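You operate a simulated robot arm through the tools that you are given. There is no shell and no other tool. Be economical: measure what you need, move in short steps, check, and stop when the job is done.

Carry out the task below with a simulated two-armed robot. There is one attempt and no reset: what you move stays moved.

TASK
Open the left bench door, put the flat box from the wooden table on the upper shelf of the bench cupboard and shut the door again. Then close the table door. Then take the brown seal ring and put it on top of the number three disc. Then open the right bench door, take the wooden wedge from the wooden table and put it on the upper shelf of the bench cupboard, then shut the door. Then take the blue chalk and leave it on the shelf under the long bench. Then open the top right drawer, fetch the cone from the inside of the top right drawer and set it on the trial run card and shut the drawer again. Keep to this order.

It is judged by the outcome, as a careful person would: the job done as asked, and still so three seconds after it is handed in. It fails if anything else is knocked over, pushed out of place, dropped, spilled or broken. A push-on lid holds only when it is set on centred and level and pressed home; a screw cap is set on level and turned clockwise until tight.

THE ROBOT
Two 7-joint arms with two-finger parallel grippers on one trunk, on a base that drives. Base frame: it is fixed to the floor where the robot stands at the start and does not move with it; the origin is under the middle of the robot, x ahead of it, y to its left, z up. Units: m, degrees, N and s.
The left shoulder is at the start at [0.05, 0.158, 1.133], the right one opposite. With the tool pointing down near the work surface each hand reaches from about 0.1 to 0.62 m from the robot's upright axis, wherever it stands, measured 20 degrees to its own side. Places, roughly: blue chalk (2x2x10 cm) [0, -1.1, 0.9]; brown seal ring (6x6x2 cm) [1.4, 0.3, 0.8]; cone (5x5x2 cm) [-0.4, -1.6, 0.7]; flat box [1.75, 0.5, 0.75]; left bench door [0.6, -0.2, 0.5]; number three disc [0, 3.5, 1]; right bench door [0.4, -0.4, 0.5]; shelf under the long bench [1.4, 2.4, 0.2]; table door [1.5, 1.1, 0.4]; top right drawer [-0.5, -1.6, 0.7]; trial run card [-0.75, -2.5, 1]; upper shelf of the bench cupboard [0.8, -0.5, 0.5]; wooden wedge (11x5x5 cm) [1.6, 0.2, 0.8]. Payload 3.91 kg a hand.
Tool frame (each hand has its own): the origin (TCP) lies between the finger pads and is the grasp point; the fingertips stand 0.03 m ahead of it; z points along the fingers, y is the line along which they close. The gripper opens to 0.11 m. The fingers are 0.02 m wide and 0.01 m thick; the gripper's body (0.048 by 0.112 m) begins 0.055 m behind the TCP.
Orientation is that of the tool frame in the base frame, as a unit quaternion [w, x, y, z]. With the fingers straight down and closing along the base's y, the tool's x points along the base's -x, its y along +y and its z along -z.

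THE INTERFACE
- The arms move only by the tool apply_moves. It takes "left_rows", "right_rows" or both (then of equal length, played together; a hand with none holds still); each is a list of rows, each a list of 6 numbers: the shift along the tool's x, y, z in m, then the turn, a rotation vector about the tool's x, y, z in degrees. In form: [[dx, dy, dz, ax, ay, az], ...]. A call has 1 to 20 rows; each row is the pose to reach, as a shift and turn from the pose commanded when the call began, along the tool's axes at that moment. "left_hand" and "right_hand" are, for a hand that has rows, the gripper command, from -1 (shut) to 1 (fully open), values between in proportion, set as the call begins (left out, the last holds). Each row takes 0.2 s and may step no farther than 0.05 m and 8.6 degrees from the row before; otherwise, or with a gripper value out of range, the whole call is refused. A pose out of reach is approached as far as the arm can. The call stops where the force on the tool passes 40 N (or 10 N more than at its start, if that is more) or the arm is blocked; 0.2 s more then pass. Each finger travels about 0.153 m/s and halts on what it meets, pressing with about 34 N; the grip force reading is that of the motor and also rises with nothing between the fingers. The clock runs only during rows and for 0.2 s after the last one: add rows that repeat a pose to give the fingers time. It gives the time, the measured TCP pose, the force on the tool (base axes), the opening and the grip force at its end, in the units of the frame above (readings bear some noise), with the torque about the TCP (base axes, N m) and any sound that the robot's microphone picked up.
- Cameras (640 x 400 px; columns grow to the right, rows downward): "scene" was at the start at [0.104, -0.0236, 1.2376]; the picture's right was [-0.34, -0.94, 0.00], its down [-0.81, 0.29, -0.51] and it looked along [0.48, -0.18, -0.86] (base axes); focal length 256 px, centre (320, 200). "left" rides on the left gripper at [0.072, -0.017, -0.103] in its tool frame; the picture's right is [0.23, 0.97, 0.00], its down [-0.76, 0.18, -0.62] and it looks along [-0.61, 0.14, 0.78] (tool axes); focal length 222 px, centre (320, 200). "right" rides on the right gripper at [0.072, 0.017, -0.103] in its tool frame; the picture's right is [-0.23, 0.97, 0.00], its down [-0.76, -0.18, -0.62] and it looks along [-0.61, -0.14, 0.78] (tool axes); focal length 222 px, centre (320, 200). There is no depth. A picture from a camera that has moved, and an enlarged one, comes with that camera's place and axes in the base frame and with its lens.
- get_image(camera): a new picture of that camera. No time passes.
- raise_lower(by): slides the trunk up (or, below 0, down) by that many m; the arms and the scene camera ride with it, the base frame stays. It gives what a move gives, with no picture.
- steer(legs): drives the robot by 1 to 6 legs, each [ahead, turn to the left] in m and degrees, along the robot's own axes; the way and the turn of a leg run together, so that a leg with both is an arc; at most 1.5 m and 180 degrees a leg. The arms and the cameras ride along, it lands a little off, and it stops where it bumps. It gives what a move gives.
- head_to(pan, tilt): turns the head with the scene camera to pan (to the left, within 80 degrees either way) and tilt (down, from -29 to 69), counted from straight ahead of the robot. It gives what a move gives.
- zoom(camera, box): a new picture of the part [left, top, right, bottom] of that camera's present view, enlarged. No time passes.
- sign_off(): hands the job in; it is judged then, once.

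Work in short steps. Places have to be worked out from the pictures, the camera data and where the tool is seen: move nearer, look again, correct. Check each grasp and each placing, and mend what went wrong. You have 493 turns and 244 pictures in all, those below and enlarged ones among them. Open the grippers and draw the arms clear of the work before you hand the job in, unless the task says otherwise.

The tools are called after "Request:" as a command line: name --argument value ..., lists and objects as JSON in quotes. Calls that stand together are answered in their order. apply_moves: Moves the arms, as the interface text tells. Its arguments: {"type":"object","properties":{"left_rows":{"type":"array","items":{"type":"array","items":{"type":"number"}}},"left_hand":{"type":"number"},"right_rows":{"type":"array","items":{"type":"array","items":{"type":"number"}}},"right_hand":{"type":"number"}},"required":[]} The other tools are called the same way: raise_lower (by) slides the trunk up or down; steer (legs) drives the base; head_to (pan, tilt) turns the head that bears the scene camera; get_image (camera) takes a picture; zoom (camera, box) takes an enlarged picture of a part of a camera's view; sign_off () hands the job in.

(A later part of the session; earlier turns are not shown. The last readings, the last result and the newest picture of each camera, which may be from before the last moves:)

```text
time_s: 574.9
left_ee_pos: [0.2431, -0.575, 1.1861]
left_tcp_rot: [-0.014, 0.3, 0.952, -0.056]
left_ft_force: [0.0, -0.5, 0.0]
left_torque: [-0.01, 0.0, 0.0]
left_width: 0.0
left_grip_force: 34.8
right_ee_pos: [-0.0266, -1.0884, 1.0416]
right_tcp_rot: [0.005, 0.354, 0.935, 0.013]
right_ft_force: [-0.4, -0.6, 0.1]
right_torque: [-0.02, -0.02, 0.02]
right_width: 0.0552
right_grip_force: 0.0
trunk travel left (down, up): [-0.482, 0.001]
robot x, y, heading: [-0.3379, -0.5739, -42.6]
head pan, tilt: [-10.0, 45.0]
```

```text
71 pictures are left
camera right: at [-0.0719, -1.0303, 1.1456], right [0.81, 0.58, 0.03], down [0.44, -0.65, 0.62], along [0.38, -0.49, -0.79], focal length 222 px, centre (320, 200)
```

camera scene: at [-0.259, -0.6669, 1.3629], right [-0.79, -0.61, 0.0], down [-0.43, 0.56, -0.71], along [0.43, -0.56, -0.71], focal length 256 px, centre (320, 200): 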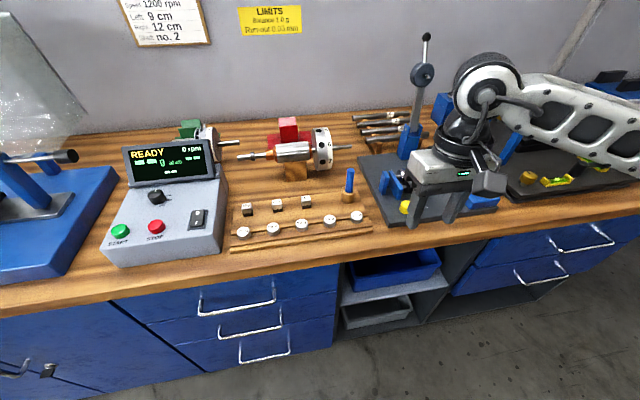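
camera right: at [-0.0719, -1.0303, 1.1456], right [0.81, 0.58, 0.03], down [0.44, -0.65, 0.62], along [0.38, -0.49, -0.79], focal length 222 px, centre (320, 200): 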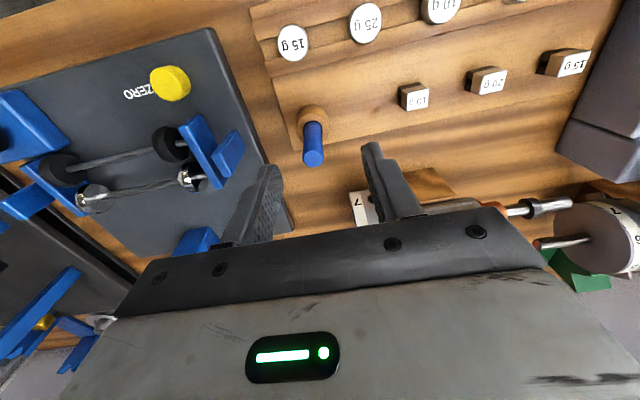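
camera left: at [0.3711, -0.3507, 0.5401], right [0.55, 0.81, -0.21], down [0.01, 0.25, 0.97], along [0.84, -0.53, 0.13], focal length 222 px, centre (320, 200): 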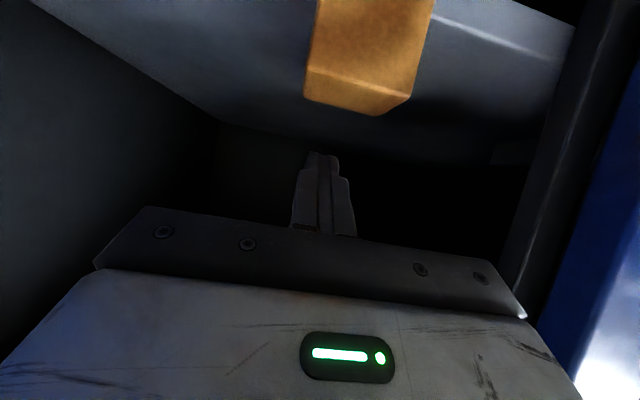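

Correct 9 mm forward, 5 mm right and lower onto the chalk's top part.

Request:
apply_moves --right_rows '[[-0.0087, -0.004, 0.015, 0, 0, 0], [-0.0087, -0.004, 0.035, 0, 0, 0], [-0.0087, -0.004, 0.055, 0, 0, 0], [-0.0087, -0.004, 0.07, 0, 0, 0]]'

Request:
get_image --camera "right"

```text
time_s: 575.9
left_ee_pos: [0.2432, -0.5743, 1.1849]
left_tcp_rot: [-0.015, 0.3, 0.952, -0.056]
left_ft_force: [0.6, -0.2, 0.0]
left_torque: [-0.04, 0.02, -0.01]
left_width: 0.0
left_grip_force: 33.9
right_ee_pos: [-0.0225, -1.0947, 0.9721]
right_tcp_rot: [0.005, 0.354, 0.935, 0.012]
right_ft_force: [0.1, -0.2, 0.4]
right_torque: [0.0, 0.0, 0.01]
right_width: 0.0552
right_grip_force: 0.1
trunk travel left (down, up): [-0.482, 0.001]
robot x, y, heading: [-0.3342, -0.5751, -42.4]
head pan, tilt: [-10.0, 45.0]
```

```text
70 pictures are left
camera right: at [-0.0668, -1.0369, 1.0748], right [0.82, 0.58, 0.03], down [0.44, -0.65, 0.62], along [0.37, -0.49, -0.79], focal length 222 px, centre (320, 200)
```

right: 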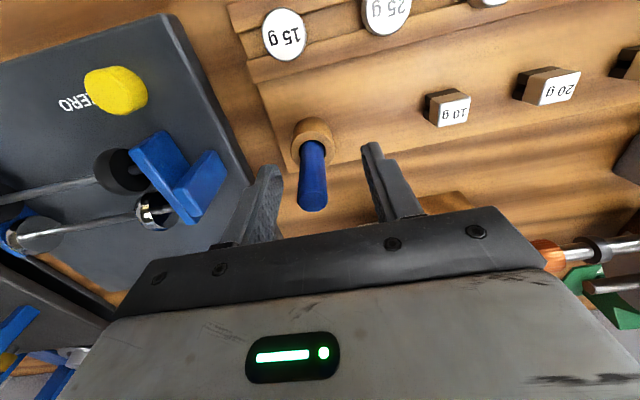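

Chalk is between the pads. Close and lift straight up.

Request:
apply_moves --right_rows '[[0, -0.002, 0, 0, 0, 0], [0, -0.002, 0, 0, 0, 0], [0, -0.002, 0, 0, 0, 0]]' --right_hand -1

Request:
apply_moves --right_rows '[[0, 0, -0.02, 0, 0, 0], [0, 0, -0.04, 0, 0, 0], [0, 0, -0.06, 0, 0, 0], [0, 0, -0.08, 0, 0, 0], [0, 0, -0.1, 0, 0, 0]]'

Request:
get_image --camera "right"

Request:
get_image --camera "scene"

```text
time_s: 576.7
left_ee_pos: [0.2438, -0.5766, 1.1854]
left_tcp_rot: [-0.014, 0.3, 0.952, -0.055]
left_ft_force: [0.5, 0.7, 0.9]
left_torque: [-0.01, -0.03, -0.04]
left_width: 0.0002
left_grip_force: 34.2
right_ee_pos: [-0.0249, -1.0985, 0.9721]
right_tcp_rot: [0.003, 0.356, 0.934, 0.011]
right_ft_force: [-7.2, -7.9, -2.9]
right_torque: [-0.6, 0.54, -0.07]
right_width: 0.0175
right_grip_force: 34.2
trunk travel left (down, up): [-0.482, 0.001]
robot x, y, heading: [-0.3401, -0.5727, -42.7]
head pan, tilt: [-10.0, 45.0]
```

```text
time_s: 577.9
left_ee_pos: [0.2437, -0.5738, 1.1842]
left_tcp_rot: [-0.014, 0.3, 0.952, -0.056]
left_ft_force: [0.2, -0.2, -0.8]
left_torque: [0.0, -0.02, -0.03]
left_width: 0.0001
left_grip_force: 34.2
right_ee_pos: [-0.0262, -1.0982, 1.0714]
right_tcp_rot: [0.004, 0.354, 0.935, 0.013]
right_ft_force: [0.3, -0.2, -0.7]
right_torque: [0.05, -0.04, 0.04]
right_width: 0.0174
right_grip_force: 33.6
trunk travel left (down, up): [-0.482, 0.001]
robot x, y, heading: [-0.3387, -0.5745, -42.8]
head pan, tilt: [-10.0, 45.0]
```

```text
69 pictures are left
camera right: at [-0.0712, -1.0411, 1.1742], right [0.81, 0.58, 0.03], down [0.44, -0.65, 0.62], along [0.38, -0.49, -0.79], focal length 222 px, centre (320, 200)
```

right: 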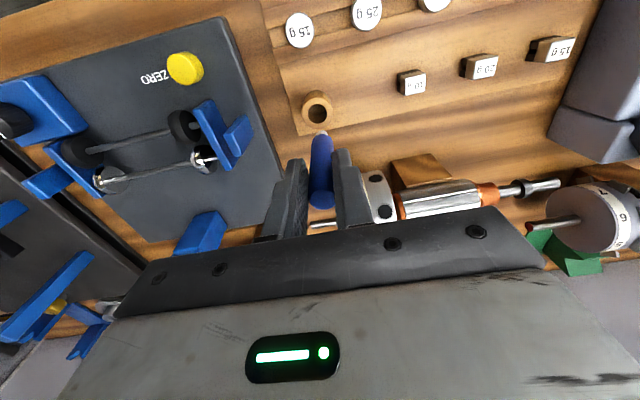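

```text
68 pictures are left
camera scene: at [-0.2591, -0.6668, 1.3628], right [-0.79, -0.61, 0.0], down [-0.43, 0.56, -0.71], along [0.43, -0.56, -0.71], focal length 256 px, centre (320, 200)
```

scene: 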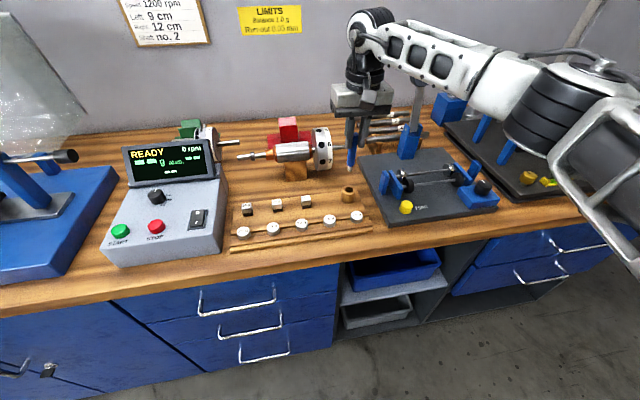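

Chalk held upright. I retract, and drive across to the long bench at the left wall.

Request:
apply_moves --right_rows '[[0.04, 0, 0, 0, 0, 0], [0.08, -0.01, 0, 0, 0, 0], [0.12, -0.02, 0, 0, 0, 0], [0.16, -0.04, 0, 0, 0, 0], [0.2, -0.06, 0, 0, 0, 0]]'

Request:
steer --legs '[[-0.6, 0], [0, 90], [1.5, 0], [0.9, 0]]'

Request:
head_to --pan -10 --tilt 35

Request:
get_image --camera "scene"

```text
time_s: 579.1
left_ee_pos: [0.2421, -0.5738, 1.1851]
left_tcp_rot: [-0.013, 0.3, 0.952, -0.056]
left_ft_force: [-0.8, -0.1, -0.2]
left_torque: [-0.03, -0.01, -0.02]
left_width: 0.0002
left_grip_force: 34.1
right_ee_pos: [-0.2171, -1.0123, 1.0668]
right_tcp_rot: [0.004, 0.354, 0.935, 0.012]
right_ft_force: [0.1, 0.3, -0.3]
right_torque: [0.0, -0.03, 0.02]
right_width: 0.0174
right_grip_force: 34.2
trunk travel left (down, up): [-0.482, 0.001]
robot x, y, heading: [-0.3359, -0.5753, -42.6]
head pan, tilt: [-10.0, 45.0]
```

```text
time_s: 597.8
left_ee_pos: [0.841, 2.2191, 1.1841]
left_tcp_rot: [0.03, -0.475, 0.878, -0.049]
left_ft_force: [-0.4, 0.5, 0.0]
left_torque: [0.04, -0.02, -0.01]
left_width: 0.0001
left_grip_force: 34.2
right_ee_pos: [1.2928, 1.7726, 1.0669]
right_tcp_rot: [-0.007, -0.425, 0.905, 0.013]
right_ft_force: [-0.6, -0.4, -1.0]
right_torque: [0.0, 0.0, -0.02]
right_width: 0.0169
right_grip_force: 34.2
trunk travel left (down, up): [-0.482, 0.001]
robot x, y, heading: [0.8626, 1.6357, 49.2]
head pan, tilt: [-10.0, 45.0]
```

```text
time_s: 598.5
left_ee_pos: [0.84, 2.2175, 1.1851]
left_tcp_rot: [0.031, -0.475, 0.878, -0.048]
left_ft_force: [0.2, -0.4, -1.4]
left_torque: [-0.02, 0.01, -0.01]
left_width: 0.0001
left_grip_force: 34.1
right_ee_pos: [1.2929, 1.7728, 1.0661]
right_tcp_rot: [-0.006, -0.424, 0.906, 0.013]
right_ft_force: [-0.1, 0.5, 0.3]
right_torque: [0.02, -0.02, 0.0]
right_width: 0.0171
right_grip_force: 33.8
trunk travel left (down, up): [-0.482, 0.001]
robot x, y, heading: [0.8593, 1.6369, 49.3]
head pan, tilt: [-10.0, 35.0]
```

```text
67 pictures are left
camera scene: at [0.9538, 1.7214, 1.3776], right [0.63, -0.78, 0.0], down [-0.45, -0.36, -0.82], along [0.64, 0.52, -0.57], focal length 256 px, centre (320, 200)
```

scene: 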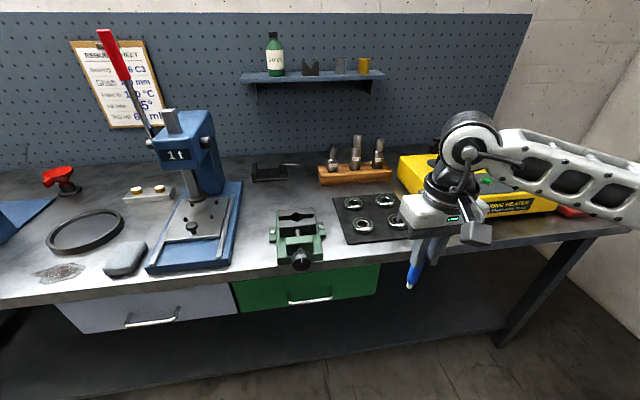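

The long bench's lower shelf front edge is ~0.53 m ahead at L 2.45. I step back slightly, square up, lower the trunk, and begin pitching the right hand forward.

Request:
steer --legs '[[-0.08, -2.2]]'

Request:
raise_lower --by -0.38

Request:
head_to --pan -15 --tilt 45

Request:
get_image --camera "scene"

```text
time_s: 599.6
left_ee_pos: [0.8094, 2.1567, 1.1851]
left_tcp_rot: [0.03, -0.457, 0.888, -0.049]
left_ft_force: [-1.0, -0.3, 0.1]
left_torque: [0.04, 0.02, -0.01]
left_width: 0.0
left_grip_force: 34.4
right_ee_pos: [1.2437, 1.6937, 1.0667]
right_tcp_rot: [-0.006, -0.406, 0.914, 0.013]
right_ft_force: [0.0, -0.6, 0.0]
right_torque: [0.03, 0.0, -0.01]
right_width: 0.0172
right_grip_force: 34.1
trunk travel left (down, up): [-0.482, 0.001]
robot x, y, heading: [0.8027, 1.577, 46.9]
head pan, tilt: [-10.0, 35.0]
```

```text
time_s: 603.3
left_ee_pos: [0.8094, 2.158, 0.8044]
left_tcp_rot: [0.028, -0.457, 0.888, -0.05]
left_ft_force: [0.0, 0.4, -0.4]
left_torque: [-0.01, 0.0, 0.0]
left_width: 0.0
left_grip_force: 33.3
right_ee_pos: [1.2439, 1.6942, 0.6862]
right_tcp_rot: [-0.006, -0.406, 0.914, 0.013]
right_ft_force: [-0.1, 0.2, -0.1]
right_torque: [0.02, -0.01, -0.01]
right_width: 0.017
right_grip_force: 33.9
trunk travel left (down, up): [-0.102, 0.381]
robot x, y, heading: [0.8032, 1.5769, 46.7]
head pan, tilt: [-10.0, 35.0]
```

```text
time_s: 604.0
left_ee_pos: [0.8085, 2.158, 0.8054]
left_tcp_rot: [0.029, -0.457, 0.888, -0.05]
left_ft_force: [0.4, -0.3, -0.4]
left_torque: [0.01, -0.01, 0.01]
left_width: 0.0
left_grip_force: 34.0
right_ee_pos: [1.2421, 1.6934, 0.6855]
right_tcp_rot: [-0.006, -0.406, 0.914, 0.013]
right_ft_force: [-0.4, -0.5, -0.6]
right_torque: [0.01, 0.02, -0.01]
right_width: 0.017
right_grip_force: 33.8
trunk travel left (down, up): [-0.102, 0.381]
robot x, y, heading: [0.8058, 1.5759, 47.0]
head pan, tilt: [-15.0, 45.0]
```

```text
66 pictures are left
camera scene: at [0.901, 1.6471, 0.9829], right [0.53, -0.85, 0.0], down [-0.6, -0.37, -0.71], along [0.6, 0.37, -0.71], focal length 256 px, centre (320, 200)
```

scene: 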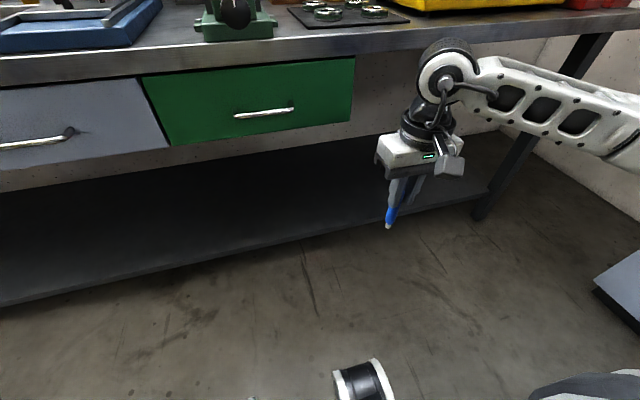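

I extend the right hand forward and down while pitching it to 45°.

Request:
apply_moves --right_rows '[[-0.025, -0.011, 0.022, 0, -6, 0], [-0.05, -0.022, 0.044, 0, -12, 0], [-0.075, -0.033, 0.066, 0, -18, 0], [-0.1, -0.044, 0.088, 0, -24, 0], [-0.125, -0.055, 0.11, 0, -30, 0], [-0.15, -0.066, 0.132, 0, -36, 0], [-0.175, -0.077, 0.154, 0, -42, 0], [-0.2, -0.09, 0.176, 0, -48, 0]]'

Request:
get_image --camera "scene"

```text
time_s: 605.8
left_ee_pos: [0.8088, 2.1583, 0.8042]
left_tcp_rot: [0.03, -0.457, 0.888, -0.05]
left_ft_force: [-0.5, 1.2, -0.5]
left_torque: [0.02, 0.02, -0.03]
left_width: 0.0
left_grip_force: 34.6
right_ee_pos: [1.4407, 1.7861, 0.5083]
right_tcp_rot: [0.367, -0.367, 0.836, 0.177]
right_ft_force: [-0.3, 0.2, 0.0]
right_torque: [-0.03, -0.01, 0.0]
right_width: 0.017
right_grip_force: 33.9
trunk travel left (down, up): [-0.102, 0.381]
robot x, y, heading: [0.804, 1.5717, 46.8]
head pan, tilt: [-15.0, 45.0]
```

```text
65 pictures are left
camera scene: at [0.901, 1.647, 0.9829], right [0.53, -0.85, 0.0], down [-0.6, -0.37, -0.71], along [0.6, 0.37, -0.71], focal length 256 px, centre (320, 200)
```

scene: 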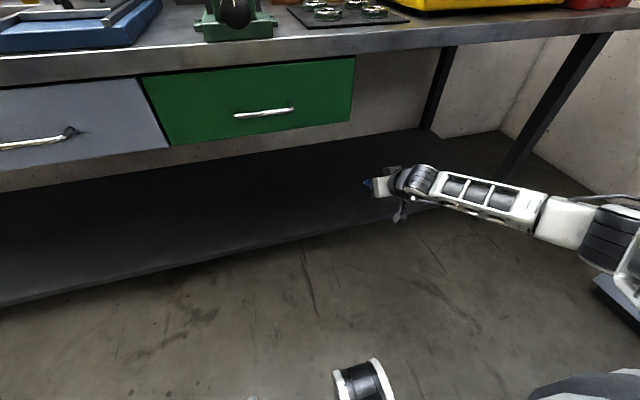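

Works well. Continue: pitch to ~18°, forward 8 cm and down 10 cm, then lower the trunk.

Request:
apply_moves --right_rows '[[0.004, 0, 0.025, 0, -5, 0], [0.008, 0, 0.05, 0, -10, 0], [0.012, 0, 0.075, 0, -15, 0], [0.017, 0, 0.1, 0, -20, 0], [0.0208, 0, 0.126, 0, -24, 0]]'

Request:
raise_lower --by -0.09

Request:
get_image --camera "scene"

```text
time_s: 607.0
left_ee_pos: [0.8093, 2.1573, 0.8056]
left_tcp_rot: [0.029, -0.456, 0.888, -0.05]
left_ft_force: [0.8, -0.4, 0.0]
left_torque: [0.04, 0.01, -0.01]
left_width: 0.0
left_grip_force: 33.8
right_ee_pos: [1.4963, 1.8374, 0.4244]
right_tcp_rot: [0.532, -0.322, 0.742, 0.249]
right_ft_force: [-0.4, 0.6, 0.1]
right_torque: [-0.02, 0.0, -0.05]
right_width: 0.0168
right_grip_force: 34.0
right hand out of reach, approached as far as the arm can: row 5
trunk travel left (down, up): [-0.102, 0.381]
robot x, y, heading: [0.8033, 1.5768, 46.8]
head pan, tilt: [-15.0, 45.0]
```

```text
time_s: 608.2
left_ee_pos: [0.8085, 2.1581, 0.7141]
left_tcp_rot: [0.03, -0.457, 0.888, -0.05]
left_ft_force: [-0.1, 0.4, 0.6]
left_torque: [-0.02, 0.01, -0.03]
left_width: 0.0
left_grip_force: 33.9
right_ee_pos: [1.4973, 1.8375, 0.3346]
right_tcp_rot: [0.532, -0.322, 0.742, 0.249]
right_ft_force: [0.4, 0.4, 0.7]
right_torque: [-0.03, 0.01, -0.01]
right_width: 0.0168
right_grip_force: 33.8
trunk travel left (down, up): [-0.012, 0.471]
robot x, y, heading: [0.8027, 1.579, 46.7]
head pan, tilt: [-15.0, 45.0]
```

```text
64 pictures are left
camera scene: at [0.901, 1.647, 0.8929], right [0.53, -0.85, 0.0], down [-0.6, -0.37, -0.71], along [0.6, 0.37, -0.71], focal length 256 px, centre (320, 200)
```

scene: 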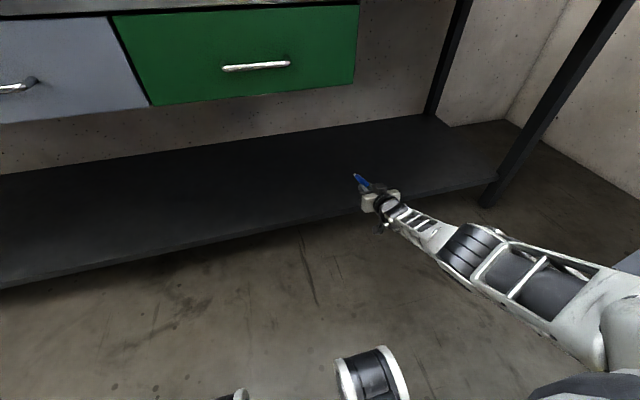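

Chalk points forward at 18° pitch. I drive 12 cm forward so it is over the shelf, then lower the arm stepwise.

Request:
steer --legs '[[0.12, 0]]'

Request:
apply_moves --right_rows '[[0.014, 0, 0.005, 0, 0, 0], [0.028, 0, 0.009, 0, 0, 0], [0.043, 0, 0.014, 0, 0, 0], [0.055, 0, 0.018, 0, 0, 0]]'

Request:
get_image --camera "right"

Request:
get_image --camera "scene"

```text
time_s: 609.5
left_ee_pos: [0.8922, 2.2463, 0.7145]
left_tcp_rot: [0.029, -0.456, 0.888, -0.05]
left_ft_force: [1.1, 0.2, -0.3]
left_torque: [0.0, 0.0, 0.0]
left_width: 0.0002
left_grip_force: 34.2
right_ee_pos: [1.5811, 1.9264, 0.3347]
right_tcp_rot: [0.532, -0.322, 0.743, 0.249]
right_ft_force: [0.4, 0.1, 0.0]
right_torque: [-0.01, 0.0, 0.01]
right_width: 0.017
right_grip_force: 34.0
trunk travel left (down, up): [-0.012, 0.471]
robot x, y, heading: [0.8885, 1.6652, 47.0]
head pan, tilt: [-15.0, 45.0]
```

```text
time_s: 610.5
left_ee_pos: [0.8922, 2.2456, 0.7153]
left_tcp_rot: [0.029, -0.457, 0.888, -0.05]
left_ft_force: [-0.8, 0.3, 0.5]
left_torque: [0.02, 0.02, 0.02]
left_width: 0.0
left_grip_force: 34.0
right_ee_pos: [1.5787, 1.922, 0.3278]
right_tcp_rot: [0.533, -0.321, 0.742, 0.249]
right_ft_force: [-0.1, 0.0, -0.4]
right_torque: [-0.02, -0.02, -0.01]
right_width: 0.0171
right_grip_force: 34.5
right hand out of reach, approached as far as the arm can: row 1, 2, 3, 4
trunk travel left (down, up): [-0.012, 0.471]
robot x, y, heading: [0.8854, 1.6634, 46.7]
head pan, tilt: [-15.0, 45.0]
```

```text
63 pictures are left
camera right: at [1.4842, 1.843, 0.2902], right [-0.67, 0.7, 0.24], down [-0.09, -0.4, 0.91], along [0.74, 0.59, 0.33], focal length 222 px, centre (320, 200)
```

right: 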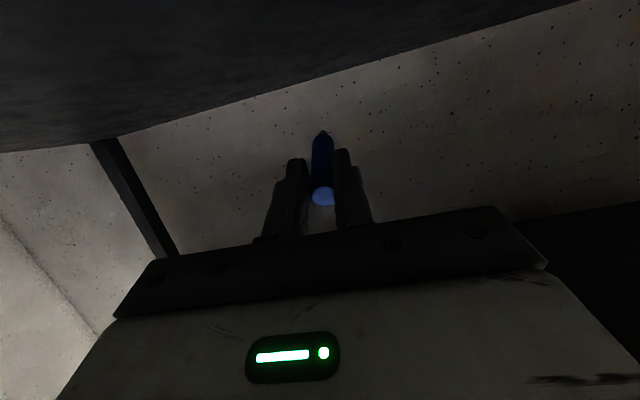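

```text
62 pictures are left
camera scene: at [0.9843, 1.7358, 0.8928], right [0.53, -0.85, 0.0], down [-0.6, -0.37, -0.71], along [0.6, 0.37, -0.71], focal length 256 px, centre (320, 200)
```

scene: 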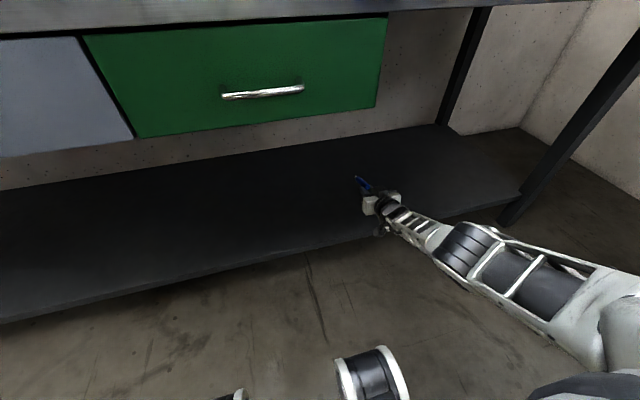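

The arm is fully stretched; I pull the left hand back, drive 10 cm closer, then retract and lower the right hand.

Request:
apply_moves --left_rows '[[0.04, 0, 0, 0, 0, 0], [0.08, 0, 0, 0, 0, 0], [0.12, 0, 0, 0, 0, 0], [0.16, 0, 0, 0, 0, 0]]'

Request:
steer --legs '[[0.09, 0]]'

Request:
apply_moves --right_rows '[[0.006, 0, -0.024, 0, 0, 0], [0.018, 0, -0.042, 0, 0, 0], [0.03, 0, -0.06, 0, 0, 0], [0.045, 0, -0.07, 0, 0, 0], [0.06, 0, -0.075, 0, 0, 0], [0.075, 0, -0.075, 0, 0, 0]]'

Request:
get_image --camera "scene"

```text
time_s: 611.5
left_ee_pos: [0.7995, 2.1165, 0.7142]
left_tcp_rot: [0.028, -0.457, 0.888, -0.051]
left_ft_force: [0.2, -0.2, -0.2]
left_torque: [-0.01, 0.0, 0.0]
left_width: 0.0
left_grip_force: 33.9
right_ee_pos: [1.579, 1.9206, 0.3276]
right_tcp_rot: [0.532, -0.321, 0.743, 0.248]
right_ft_force: [0.3, 0.4, -0.1]
right_torque: [0.06, -0.01, 0.04]
right_width: 0.0168
right_grip_force: 33.9
trunk travel left (down, up): [-0.012, 0.471]
robot x, y, heading: [0.8854, 1.6643, 46.6]
head pan, tilt: [-15.0, 45.0]
```

```text
time_s: 612.6
left_ee_pos: [0.8611, 2.1811, 0.7158]
left_tcp_rot: [0.029, -0.457, 0.888, -0.05]
left_ft_force: [0.5, -0.1, -0.1]
left_torque: [0.02, 0.02, -0.01]
left_width: 0.0001
left_grip_force: 34.1
right_ee_pos: [1.64, 1.9863, 0.3277]
right_tcp_rot: [0.532, -0.322, 0.743, 0.249]
right_ft_force: [0.7, -0.3, 0.1]
right_torque: [0.01, 0.02, 0.0]
right_width: 0.0168
right_grip_force: 34.6
trunk travel left (down, up): [-0.012, 0.471]
robot x, y, heading: [0.946, 1.7292, 47.0]
head pan, tilt: [-15.0, 45.0]
```

```text
time_s: 614.0
left_ee_pos: [0.861, 2.1808, 0.7159]
left_tcp_rot: [0.03, -0.457, 0.888, -0.049]
left_ft_force: [0.8, 1.1, 0.1]
left_torque: [0.01, 0.0, 0.03]
left_width: 0.0002
left_grip_force: 33.6
right_ee_pos: [1.5758, 1.9176, 0.2807]
right_tcp_rot: [0.533, -0.321, 0.742, 0.249]
right_ft_force: [0.3, 0.0, -0.1]
right_torque: [0.0, 0.01, -0.02]
right_width: 0.017
right_grip_force: 34.2
trunk travel left (down, up): [-0.012, 0.471]
robot x, y, heading: [0.9443, 1.7261, 46.8]
head pan, tilt: [-15.0, 45.0]
```

```text
61 pictures are left
camera scene: at [1.0455, 1.801, 0.8929], right [0.53, -0.85, 0.0], down [-0.6, -0.37, -0.71], along [0.6, 0.37, -0.71], focal length 256 px, centre (320, 200)
```

scene: 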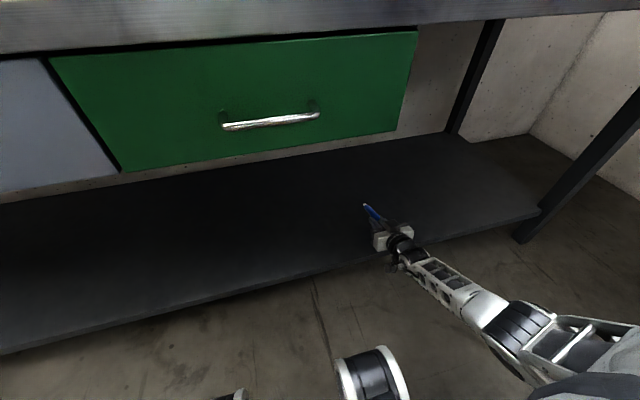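

Chalk tip is ~4 cm above the shelf. Lower slowly until contact.

Request:
apply_moves --right_rows '[[0.01, 0, 0.003, 0, 0, 0], [0.019, 0, 0.006, 0, 0, 0], [0.026, 0, 0.008, 0, 0, 0], [0.033, 0, 0.01, 0, 0, 0], [0.039, 0, 0.012, 0, 0, 0]]'

Request:
zoom --camera "scene" --box '[320, 180, 460, 280]'

```text
time_s: 615.2
left_ee_pos: [0.8598, 2.1811, 0.7158]
left_tcp_rot: [0.029, -0.457, 0.888, -0.049]
left_ft_force: [1.2, -1.0, -0.1]
left_torque: [-0.02, 0.03, 0.02]
left_width: 0.0
left_grip_force: 34.4
right_ee_pos: [1.5728, 1.9164, 0.2419]
right_tcp_rot: [0.532, -0.321, 0.742, 0.249]
right_ft_force: [-0.3, 0.0, 0.4]
right_torque: [-0.03, -0.03, 0.02]
right_width: 0.0172
right_grip_force: 34.1
trunk travel left (down, up): [-0.012, 0.471]
robot x, y, heading: [0.9464, 1.7313, 46.8]
head pan, tilt: [-15.0, 45.0]
```

```text
4.00 times, centred on (390, 230) of scene
camera zoom: at [1.0455, 1.801, 0.8928], right [0.53, -0.85, 0.0], down [-0.6, -0.37, -0.71], along [0.6, 0.37, -0.71], focal length 1024 px, centre (40, 80)
```

zoom: 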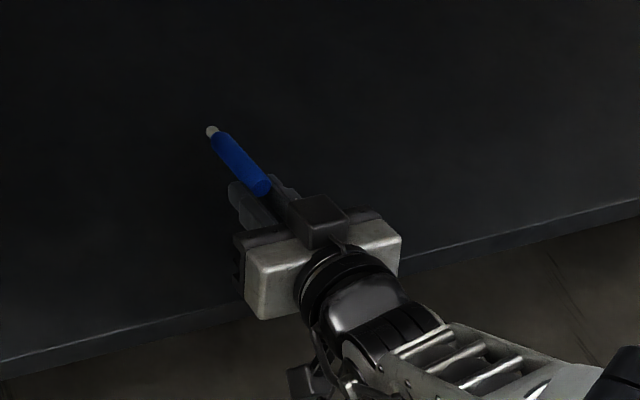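

Request:
apply_moves --right_rows '[[0.005, 0, 0.001, 0, 0, 0], [0.01, 0, 0.003, 0, 0, 0], [0.015, 0, 0.004, 0, 0, 0], [0.02, 0, 0.006, 0, 0, 0]]'

```text
time_s: 616.2
left_ee_pos: [0.8597, 2.1812, 0.7152]
left_tcp_rot: [0.03, -0.457, 0.888, -0.049]
left_ft_force: [0.8, 0.0, 0.0]
left_torque: [0.0, -0.02, 0.02]
left_width: 0.0
left_grip_force: 33.8
right_ee_pos: [1.5741, 1.9159, 0.2411]
right_tcp_rot: [0.532, -0.322, 0.743, 0.249]
right_ft_force: [-0.2, 0.5, -0.5]
right_torque: [0.0, 0.01, 0.02]
right_width: 0.0169
right_grip_force: 34.2
right hand out of reach, approached as far as the arm can: row 1, 2, 3, 4
trunk travel left (down, up): [-0.012, 0.471]
robot x, y, heading: [0.949, 1.7279, 46.9]
head pan, tilt: [-15.0, 45.0]
```

Use the remaining trunk travel.

Request:
raise_lower --by -0.01

Request:
get_image --camera "right"

```text
time_s: 616.8
left_ee_pos: [0.8607, 2.1818, 0.7051]
left_tcp_rot: [0.03, -0.457, 0.887, -0.05]
left_ft_force: [-0.6, -0.3, 0.6]
left_torque: [-0.01, -0.02, -0.06]
left_width: 0.0002
left_grip_force: 34.2
right_ee_pos: [1.573, 1.9163, 0.2322]
right_tcp_rot: [0.532, -0.322, 0.743, 0.249]
right_ft_force: [0.2, -0.5, 0.2]
right_torque: [0.01, 0.0, 0.02]
right_width: 0.0172
right_grip_force: 33.9
trunk travel left (down, up): [-0.002, 0.481]
robot x, y, heading: [0.948, 1.7318, 47.0]
head pan, tilt: [-15.0, 45.0]
```

```text
59 pictures are left
camera right: at [1.4795, 1.838, 0.194], right [-0.67, 0.7, 0.24], down [-0.09, -0.4, 0.91], along [0.74, 0.59, 0.33], focal length 222 px, centre (320, 200)
```

right: 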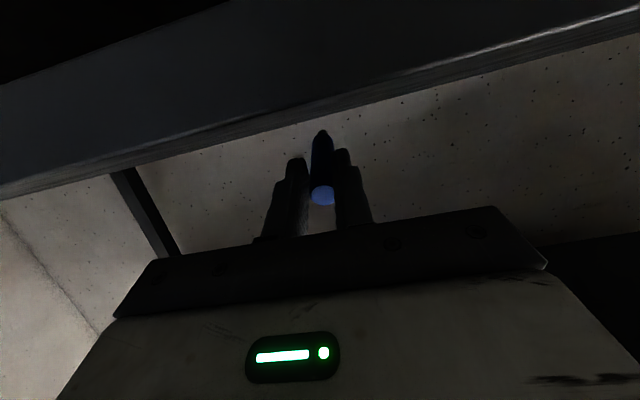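

The chalk tip is ~3 mm above the shelf (top z≈0.193). To lay it flatter, I drive 5 cm closer, retract the arm equally, and reduce the pitch.

Request:
steer --legs '[[0.05, 0]]'

Request:
apply_moves --right_rows '[[0.004, 0, -0.011, 0, -2, 0], [0.009, 0, -0.022, 0, -4, 0], [0.015, 0, -0.033, 0, -6, 0], [0.0225, 0, -0.042, 0, -8, 0], [0.027, 0, -0.043, 0, -8, 0]]'

Request:
get_image --camera "right"

```text
time_s: 617.7
left_ee_pos: [0.8949, 2.2183, 0.7065]
left_tcp_rot: [0.029, -0.458, 0.887, -0.05]
left_ft_force: [0.1, 0.1, 0.8]
left_torque: [-0.02, 0.01, 0.02]
left_width: 0.0
left_grip_force: 33.7
right_ee_pos: [1.6072, 1.9545, 0.2312]
right_tcp_rot: [0.533, -0.322, 0.742, 0.249]
right_ft_force: [0.3, 0.0, -0.1]
right_torque: [0.04, 0.02, 0.0]
right_width: 0.0172
right_grip_force: 33.7
trunk travel left (down, up): [-0.002, 0.481]
robot x, y, heading: [0.9818, 1.7653, 47.1]
head pan, tilt: [-15.0, 45.0]
```

```text
time_s: 618.9
left_ee_pos: [0.8948, 2.2179, 0.7054]
left_tcp_rot: [0.03, -0.457, 0.887, -0.049]
left_ft_force: [0.4, -0.6, -1.4]
left_torque: [0.0, 0.01, -0.01]
left_width: 0.0
left_grip_force: 34.4
right_ee_pos: [1.5724, 1.9175, 0.2206]
right_tcp_rot: [0.583, -0.303, 0.703, 0.271]
right_ft_force: [-0.2, 0.9, 0.0]
right_torque: [-0.01, -0.01, 0.02]
right_width: 0.0171
right_grip_force: 34.2
trunk travel left (down, up): [-0.002, 0.481]
robot x, y, heading: [0.9852, 1.7677, 47.0]
head pan, tilt: [-15.0, 45.0]
```

```text
58 pictures are left
camera right: at [1.4829, 1.8443, 0.1673], right [-0.69, 0.68, 0.25], down [-0.17, -0.49, 0.85], along [0.7, 0.55, 0.46], focal length 222 px, centre (320, 200)
```

right: 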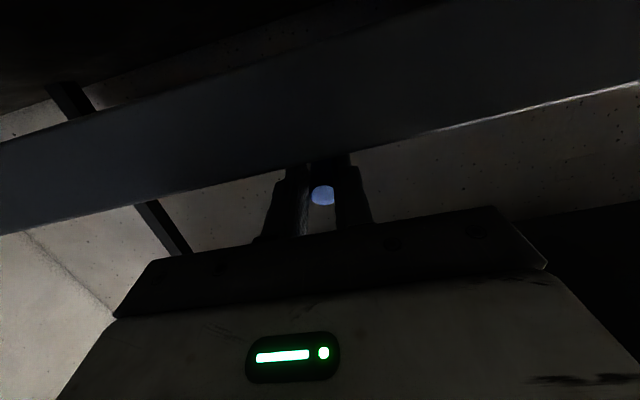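

Pitch 10°, tip 3 mm above. Lower 5 mm and open.

Request:
apply_moves --right_rows '[[0.003, 0, 0, 0, 0, 0], [0.006, 0, 0.001, 0, 0, 0]]'

Request:
apply_moves --right_rows '[[0, 0, 0, 0, 0, 0], [0, 0, 0, 0, 0, 0], [0, 0, 0, 0, 0, 0]]' --right_hand -0.3

Request:
zoom --camera "scene" --box '[280, 180, 460, 290]'

```text
time_s: 619.5
left_ee_pos: [0.8953, 2.2179, 0.7062]
left_tcp_rot: [0.029, -0.457, 0.887, -0.049]
left_ft_force: [-0.3, 0.2, 0.1]
left_torque: [0.0, -0.01, -0.01]
left_width: 0.0
left_grip_force: 33.4
right_ee_pos: [1.5714, 1.9169, 0.2201]
right_tcp_rot: [0.582, -0.304, 0.703, 0.271]
right_ft_force: [0.0, 0.5, 0.5]
right_torque: [-0.03, 0.03, 0.02]
right_width: 0.0171
right_grip_force: 34.0
right hand out of reach, approached as far as the arm can: row 1, 2
trunk travel left (down, up): [-0.002, 0.481]
robot x, y, heading: [0.9865, 1.7648, 46.9]
head pan, tilt: [-15.0, 45.0]
```

```text
time_s: 620.3
left_ee_pos: [0.8935, 2.2174, 0.7054]
left_tcp_rot: [0.029, -0.457, 0.887, -0.05]
left_ft_force: [-0.8, -0.9, -0.5]
left_torque: [-0.01, 0.0, 0.03]
left_width: 0.0
left_grip_force: 34.2
right_ee_pos: [1.571, 1.9176, 0.2201]
right_tcp_rot: [0.582, -0.304, 0.704, 0.271]
right_ft_force: [0.4, 0.3, 0.4]
right_torque: [0.03, 0.02, 0.0]
right_width: 0.0386
right_grip_force: 0.1
trunk travel left (down, up): [-0.002, 0.481]
robot x, y, heading: [0.9852, 1.763, 46.9]
head pan, tilt: [-15.0, 45.0]
```

```text
3.56 times, centred on (370, 235) of scene
camera zoom: at [1.08, 1.838, 0.8828], right [0.53, -0.85, 0.0], down [-0.6, -0.37, -0.71], along [0.6, 0.37, -0.71], focal length 910 px, centre (142, 76)
```

zoom: 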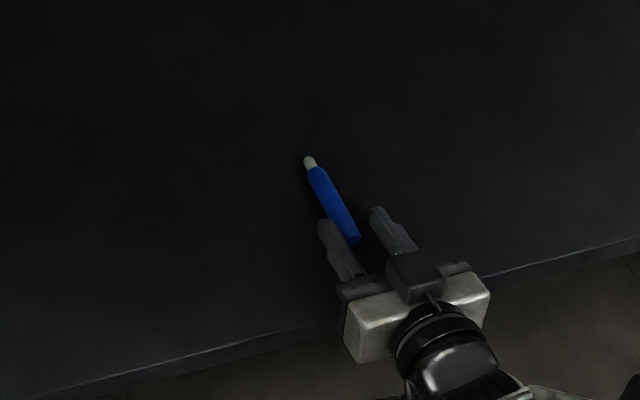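

The chalk lies on the shelf. Back straight out and look.

Request:
steer --legs '[[-0.35, 0]]'

Request:
raise_lower --by 0.3

Request:
get_image --camera "scene"

```text
time_s: 622.6
left_ee_pos: [0.6546, 1.9607, 0.7058]
left_tcp_rot: [0.03, -0.456, 0.888, -0.05]
left_ft_force: [0.6, -0.8, 0.0]
left_torque: [-0.01, 0.0, -0.02]
left_width: 0.0
left_grip_force: 34.3
right_ee_pos: [1.3307, 1.6612, 0.2188]
right_tcp_rot: [0.583, -0.304, 0.703, 0.271]
right_ft_force: [-0.5, 0.8, -0.4]
right_torque: [-0.02, 0.02, 0.01]
right_width: 0.0385
right_grip_force: 0.0
trunk travel left (down, up): [-0.002, 0.481]
robot x, y, heading: [0.7437, 1.5085, 46.6]
head pan, tilt: [-15.0, 45.0]
```

```text
time_s: 625.6
left_ee_pos: [0.6553, 1.9617, 1.0056]
left_tcp_rot: [0.03, -0.457, 0.888, -0.049]
left_ft_force: [0.4, 0.7, -0.1]
left_torque: [-0.02, -0.01, -0.03]
left_width: 0.0
left_grip_force: 34.5
right_ee_pos: [1.3324, 1.6612, 0.5191]
right_tcp_rot: [0.582, -0.304, 0.704, 0.271]
right_ft_force: [0.4, -0.2, -1.0]
right_torque: [-0.01, -0.01, 0.05]
right_width: 0.0386
right_grip_force: 0.0
trunk travel left (down, up): [-0.302, 0.181]
robot x, y, heading: [0.7439, 1.5102, 46.4]
head pan, tilt: [-15.0, 45.0]
```

```text
56 pictures are left
camera scene: at [0.8399, 1.5817, 1.1828], right [0.53, -0.85, 0.0], down [-0.6, -0.37, -0.71], along [0.6, 0.37, -0.71], focal length 256 px, centre (320, 200)
```

scene: 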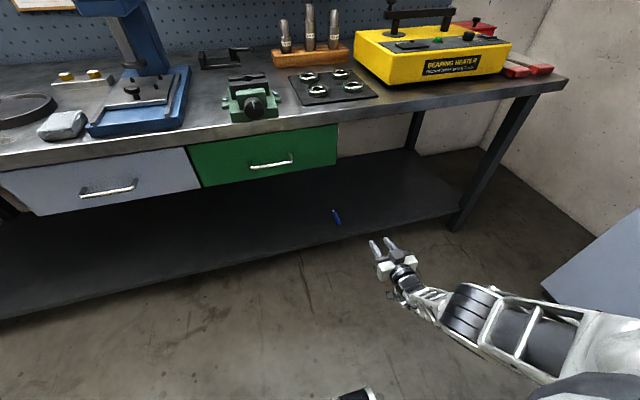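

Chalk is safely on the shelf. I return the right hand to tool-down and raise the trunk for the drawer task.

Request:
raise_lower --by 0.17

Request:
apply_moves --right_rows '[[-0.01, 0.005, -0.015, 0, 8, 0], [-0.02, 0.01, -0.03, 0, 16, 0], [-0.03, 0.015, -0.045, 0, 24, 0], [-0.04, 0.02, -0.06, 0, 32, 0], [-0.05, 0.025, -0.075, 0, 40, 0], [-0.06, 0.03, -0.09, 0, 48, 0], [-0.07, 0.035, -0.105, 0, 56, 0], [-0.08, 0.04, -0.12, 0, 64, 0], [-0.09, 0.045, -0.135, 0, 72, 0], [-0.1, 0.05, -0.14, 0, 80, 0]]'

Request:
steer --legs '[[-0.4, 0], [0, -90]]'

```text
time_s: 627.5
left_ee_pos: [0.6554, 1.9631, 1.1755]
left_tcp_rot: [0.029, -0.457, 0.888, -0.05]
left_ft_force: [0.1, 0.2, 0.5]
left_torque: [0.0, -0.04, 0.01]
left_width: 0.0
left_grip_force: 34.1
right_ee_pos: [1.3323, 1.6605, 0.6896]
right_tcp_rot: [0.583, -0.303, 0.703, 0.27]
right_ft_force: [-0.5, -0.2, -0.8]
right_torque: [0.0, 0.0, 0.01]
right_width: 0.0386
right_grip_force: 0.0
trunk travel left (down, up): [-0.472, 0.011]
robot x, y, heading: [0.7437, 1.5129, 46.9]
head pan, tilt: [-15.0, 45.0]
```

```text
time_s: 629.7
left_ee_pos: [0.6552, 1.9613, 1.1753]
left_tcp_rot: [0.03, -0.457, 0.888, -0.049]
left_ft_force: [0.2, 0.0, -0.4]
left_torque: [0.01, -0.01, -0.03]
left_width: 0.0
left_grip_force: 33.6
right_ee_pos: [1.2165, 1.6029, 0.8138]
right_tcp_rot: [-0.007, -0.405, 0.914, 0.011]
right_ft_force: [-0.3, 0.1, -0.4]
right_torque: [0.0, -0.02, -0.01]
right_width: 0.0388
right_grip_force: 0.0
right hand out of reach, approached as far as the arm can: row 1, 2, 3
trunk travel left (down, up): [-0.472, 0.011]
robot x, y, heading: [0.7383, 1.5108, 46.8]
head pan, tilt: [-15.0, 45.0]
```

```text
time_s: 636.1
left_ee_pos: [0.9087, 1.2879, 1.1752]
left_tcp_rot: [-0.014, 0.31, 0.949, -0.056]
left_ft_force: [-0.2, -0.3, 0.0]
left_torque: [-0.01, -0.03, -0.02]
left_width: 0.0
left_grip_force: 33.3
right_ee_pos: [0.5429, 0.7312, 0.8132]
right_tcp_rot: [0.006, 0.364, 0.931, 0.013]
right_ft_force: [-0.4, 0.0, -0.5]
right_torque: [0.02, 0.02, 0.01]
right_width: 0.0385
right_grip_force: 0.0
trunk travel left (down, up): [-0.472, 0.011]
robot x, y, heading: [0.4584, 1.2048, -43.8]
head pan, tilt: [-15.0, 45.0]
```

Request:
steer --legs '[[0, -89.2], [1.5, 0], [1.4, 0], [0, 90]]'

Request:
head_to --pan 0 --tilt 35

Request:
get_image --camera "scene"

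```text
time_s: 657.7
left_ee_pos: [-1.0441, -0.8581, 1.1745]
left_tcp_rot: [-0.014, 0.296, 0.953, -0.056]
left_ft_force: [0.0, 0.7, -1.3]
left_torque: [0.01, 0.0, 0.01]
left_width: 0.0
left_grip_force: 34.0
right_ee_pos: [-1.3923, -1.4249, 0.8126]
right_tcp_rot: [0.004, 0.351, 0.936, 0.013]
right_ft_force: [0.6, -1.2, -0.3]
right_torque: [0.01, 0.03, -0.03]
right_width: 0.0383
right_grip_force: 0.1
trunk travel left (down, up): [-0.472, 0.011]
robot x, y, heading: [-1.496, -0.9585, -42.2]
head pan, tilt: [-15.0, 45.0]
```

```text
time_s: 658.5
left_ee_pos: [-1.0458, -0.8581, 1.1748]
left_tcp_rot: [-0.014, 0.297, 0.953, -0.056]
left_ft_force: [0.3, -0.3, -0.3]
left_torque: [0.03, 0.01, -0.02]
left_width: 0.0001
left_grip_force: 34.1
right_ee_pos: [-1.3929, -1.4261, 0.8142]
right_tcp_rot: [0.003, 0.35, 0.937, 0.013]
right_ft_force: [0.3, 0.6, -0.1]
right_torque: [0.0, -0.01, 0.02]
right_width: 0.0385
right_grip_force: 0.1
trunk travel left (down, up): [-0.472, 0.011]
robot x, y, heading: [-1.4937, -0.954, -42.5]
head pan, tilt: [0.0, 35.0]
```

```text
55 pictures are left
camera scene: at [-1.3993, -1.0402, 1.3676], right [-0.67, -0.74, 0.0], down [-0.43, 0.39, -0.82], along [0.61, -0.55, -0.57], focal length 256 px, centre (320, 200)
```

scene: 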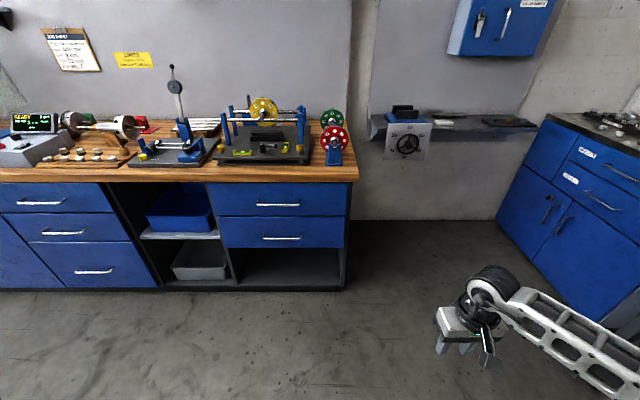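

Request:
zoom --camera "scene" --box '[360, 90, 560, 190]'

Request:
zoom --camera "scene" --box '[200, 170, 360, 270]'

```text
3.20 times, centred on (460, 140) of scene
camera zoom: at [-1.3993, -1.0402, 1.3676], right [-0.67, -0.74, 0.0], down [-0.43, 0.39, -0.82], along [0.61, -0.55, -0.57], focal length 819 px, centre (-128, 392)
```

zoom: 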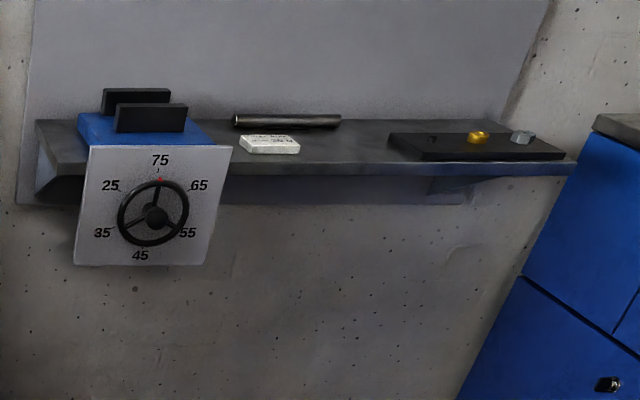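

```text
4.00 times, centred on (280, 220) of scene
camera zoom: at [-1.3993, -1.0402, 1.3676], right [-0.67, -0.74, 0.0], down [-0.43, 0.39, -0.82], along [0.61, -0.55, -0.57], focal length 1024 px, centre (480, 120)
```

zoom: 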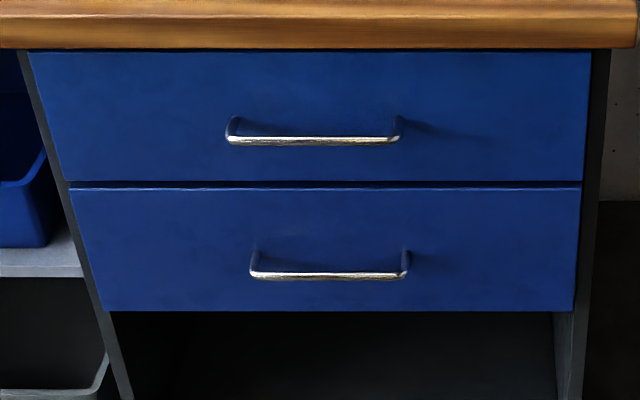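

Top-right drawer handle: centre ≈ L −1.397, z 0.745. I shift right and forward, lower the trunk, and bring the left hand to forward-pointing with a 90° roll (jaws closing vertically).

Request:
steer --legs '[[0, -25], [0.26, 0], [0, 24.5]]'

Request:
raise_lower --by -0.2

Request:
apply_moves --left_rows '[[-0.01, 0, 0.01, -2, -6, 0], [-0.02, 0, 0.02, -4, -12, 0], [-0.03, 0, 0.03, -6.5, -18, 0]]' --left_hand 0.0

Request:
apply_moves --left_rows '[[-0.02, -0.01, 0.02, 0, -8, 0], [-0.04, -0.02, 0.04, 0, -16, 0], [-0.06, -0.03, 0.06, 0, -24, 0], [-0.08, -0.04, 0.08, 0, -32, 0], [-0.1, -0.05, 0.1, 0, -40, 0], [-0.11, -0.06, 0.12, 0, -48, 0], [-0.12, -0.06, 0.14, 0, -56, 0], [-0.12, -0.06, 0.15, 0, -64, 0], [-0.12, -0.06, 0.16, 0, -72, 0]]'

```text
time_s: 662.9
left_ee_pos: [-0.9434, -1.0956, 1.1759]
left_tcp_rot: [-0.013, 0.298, 0.953, -0.056]
left_ft_force: [-0.6, 0.3, -0.1]
left_torque: [0.03, 0.03, -0.01]
left_width: 0.0001
left_grip_force: 33.9
right_ee_pos: [-1.2926, -1.6635, 0.8143]
right_tcp_rot: [0.003, 0.352, 0.936, 0.013]
right_ft_force: [0.5, 0.7, 0.0]
right_torque: [-0.02, 0.0, -0.01]
right_width: 0.0385
right_grip_force: 0.1
trunk travel left (down, up): [-0.472, 0.011]
robot x, y, heading: [-1.3976, -1.1928, -42.1]
head pan, tilt: [0.0, 35.0]
```

```text
time_s: 665.0
left_ee_pos: [-0.9416, -1.0964, 0.9752]
left_tcp_rot: [-0.014, 0.296, 0.953, -0.055]
left_ft_force: [0.2, -0.2, 0.3]
left_torque: [0.01, 0.05, -0.01]
left_width: 0.0
left_grip_force: 33.6
right_ee_pos: [-1.2933, -1.664, 0.6135]
right_tcp_rot: [0.004, 0.351, 0.936, 0.012]
right_ft_force: [0.3, -0.2, 0.6]
right_torque: [0.01, -0.01, 0.03]
right_width: 0.0386
right_grip_force: 0.1
trunk travel left (down, up): [-0.272, 0.211]
robot x, y, heading: [-1.3926, -1.1933, -42.2]
head pan, tilt: [0.0, 35.0]
```

```text
time_s: 665.8
left_ee_pos: [-0.9196, -1.1171, 0.9463]
left_tcp_rot: [0.153, 0.284, 0.945, -0.048]
left_ft_force: [-0.3, 0.7, -0.1]
left_torque: [-0.01, 0.01, -0.02]
left_width: 0.0549
left_grip_force: 0.1
right_ee_pos: [-1.2923, -1.6646, 0.6129]
right_tcp_rot: [0.004, 0.35, 0.937, 0.011]
right_ft_force: [0.2, -0.2, -0.1]
right_torque: [0.01, -0.02, 0.01]
right_width: 0.0383
right_grip_force: 0.1
trunk travel left (down, up): [-0.272, 0.211]
robot x, y, heading: [-1.3952, -1.1933, -42.0]
head pan, tilt: [0.0, 35.0]
```

```text
time_s: 667.8
left_ee_pos: [-0.8165, -1.2579, 0.8319]
left_tcp_rot: [0.678, 0.202, 0.676, -0.206]
left_ft_force: [0.3, 0.7, -0.8]
left_torque: [-0.01, 0.01, -0.02]
left_width: 0.0548
left_grip_force: 0.1
right_ee_pos: [-1.2918, -1.6636, 0.6135]
right_tcp_rot: [0.004, 0.351, 0.936, 0.013]
right_ft_force: [-0.3, 0.3, -0.3]
right_torque: [0.03, 0.0, 0.0]
right_width: 0.0385
right_grip_force: 0.1
trunk travel left (down, up): [-0.272, 0.211]
robot x, y, heading: [-1.3934, -1.1922, -42.0]
head pan, tilt: [0.0, 35.0]
```

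Level now; correct the heading by 9° and roll 90°.

Request:
apply_moves --left_rows '[[0, 0, 0, 5, 0, 0], [0, 0, 0, 9.4, 0, 0]]'

Request:
apply_moves --left_rows '[[0.008, 0, 0, 0, 0, 8.2], [0.016, 0, 0, 0, 0, 16.4], [0.024, 0, 0, 0, 0, 24.6], [0.032, 0, 0, 0, 0, 32.8], [0.04, 0, 0, 0, 0, 41], [0.048, 0, 0, 0, 0, 49.2], [0.056, 0, 0, 0, 0, 57.4], [0.064, 0, 0, 0, 0, 65.6], [0.072, 0, 0, 0, 0, 73.8], [0.08, 0, 0, 0, 0, 82], [0.086, 0, 0, 0, 0, 90], [0.086, 0, 0, 0, 0, 90]]'

Request:
get_image --camera "left"

Request:
get_image --camera "scene"

```text
time_s: 668.4
left_ee_pos: [-0.8164, -1.257, 0.8329]
left_tcp_rot: [0.66, 0.257, 0.657, -0.26]
left_ft_force: [0.4, 0.3, -0.6]
left_torque: [0.01, 0.02, 0.02]
left_width: 0.0549
left_grip_force: 0.1
right_ee_pos: [-1.2923, -1.6631, 0.6144]
right_tcp_rot: [0.004, 0.352, 0.936, 0.013]
right_ft_force: [-0.3, -0.5, -0.1]
right_torque: [0.04, 0.0, -0.04]
right_width: 0.0385
right_grip_force: 0.1
trunk travel left (down, up): [-0.272, 0.211]
robot x, y, heading: [-1.3955, -1.1951, -42.2]
head pan, tilt: [0.0, 35.0]
```

```text
time_s: 671.0
left_ee_pos: [-0.8166, -1.2575, 0.7467]
left_tcp_rot: [0.65, 0.646, 0.282, 0.283]
left_ft_force: [0.1, 0.6, -0.1]
left_torque: [0.02, -0.01, 0.01]
left_width: 0.0547
left_grip_force: 0.1
right_ee_pos: [-1.292, -1.6639, 0.6136]
right_tcp_rot: [0.004, 0.351, 0.936, 0.012]
right_ft_force: [-0.5, -0.8, -0.8]
right_torque: [-0.02, -0.01, 0.04]
right_width: 0.0385
right_grip_force: 0.2
trunk travel left (down, up): [-0.272, 0.211]
robot x, y, heading: [-1.3958, -1.1942, -42.3]
head pan, tilt: [0.0, 35.0]
```

```text
52 pictures are left
camera left: at [-0.8429, -1.1337, 0.7288], right [0.15, 0.17, 0.97], down [-0.98, -0.13, 0.17], along [0.16, -0.98, 0.15], focal length 222 px, centre (320, 200)
```

left: 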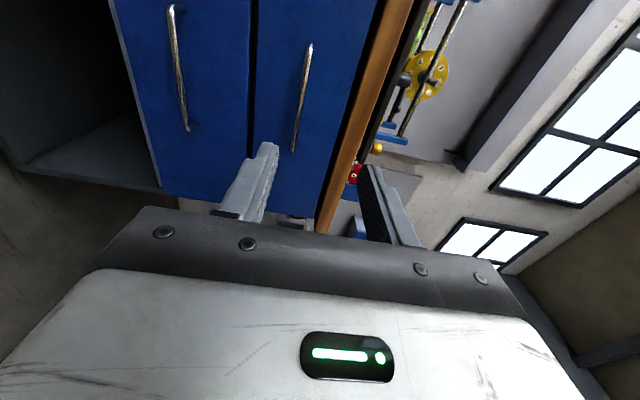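

```text
51 pictures are left
camera scene: at [-1.2977, -1.2787, 1.1677], right [-0.67, -0.74, 0.0], down [-0.42, 0.39, -0.82], along [0.61, -0.55, -0.57], focal length 256 px, centre (320, 200)
```

scene: 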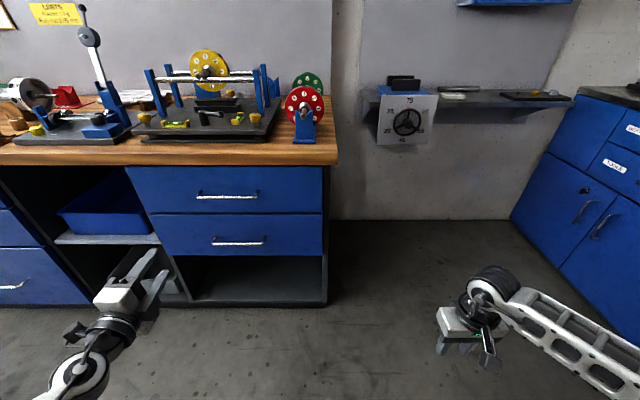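

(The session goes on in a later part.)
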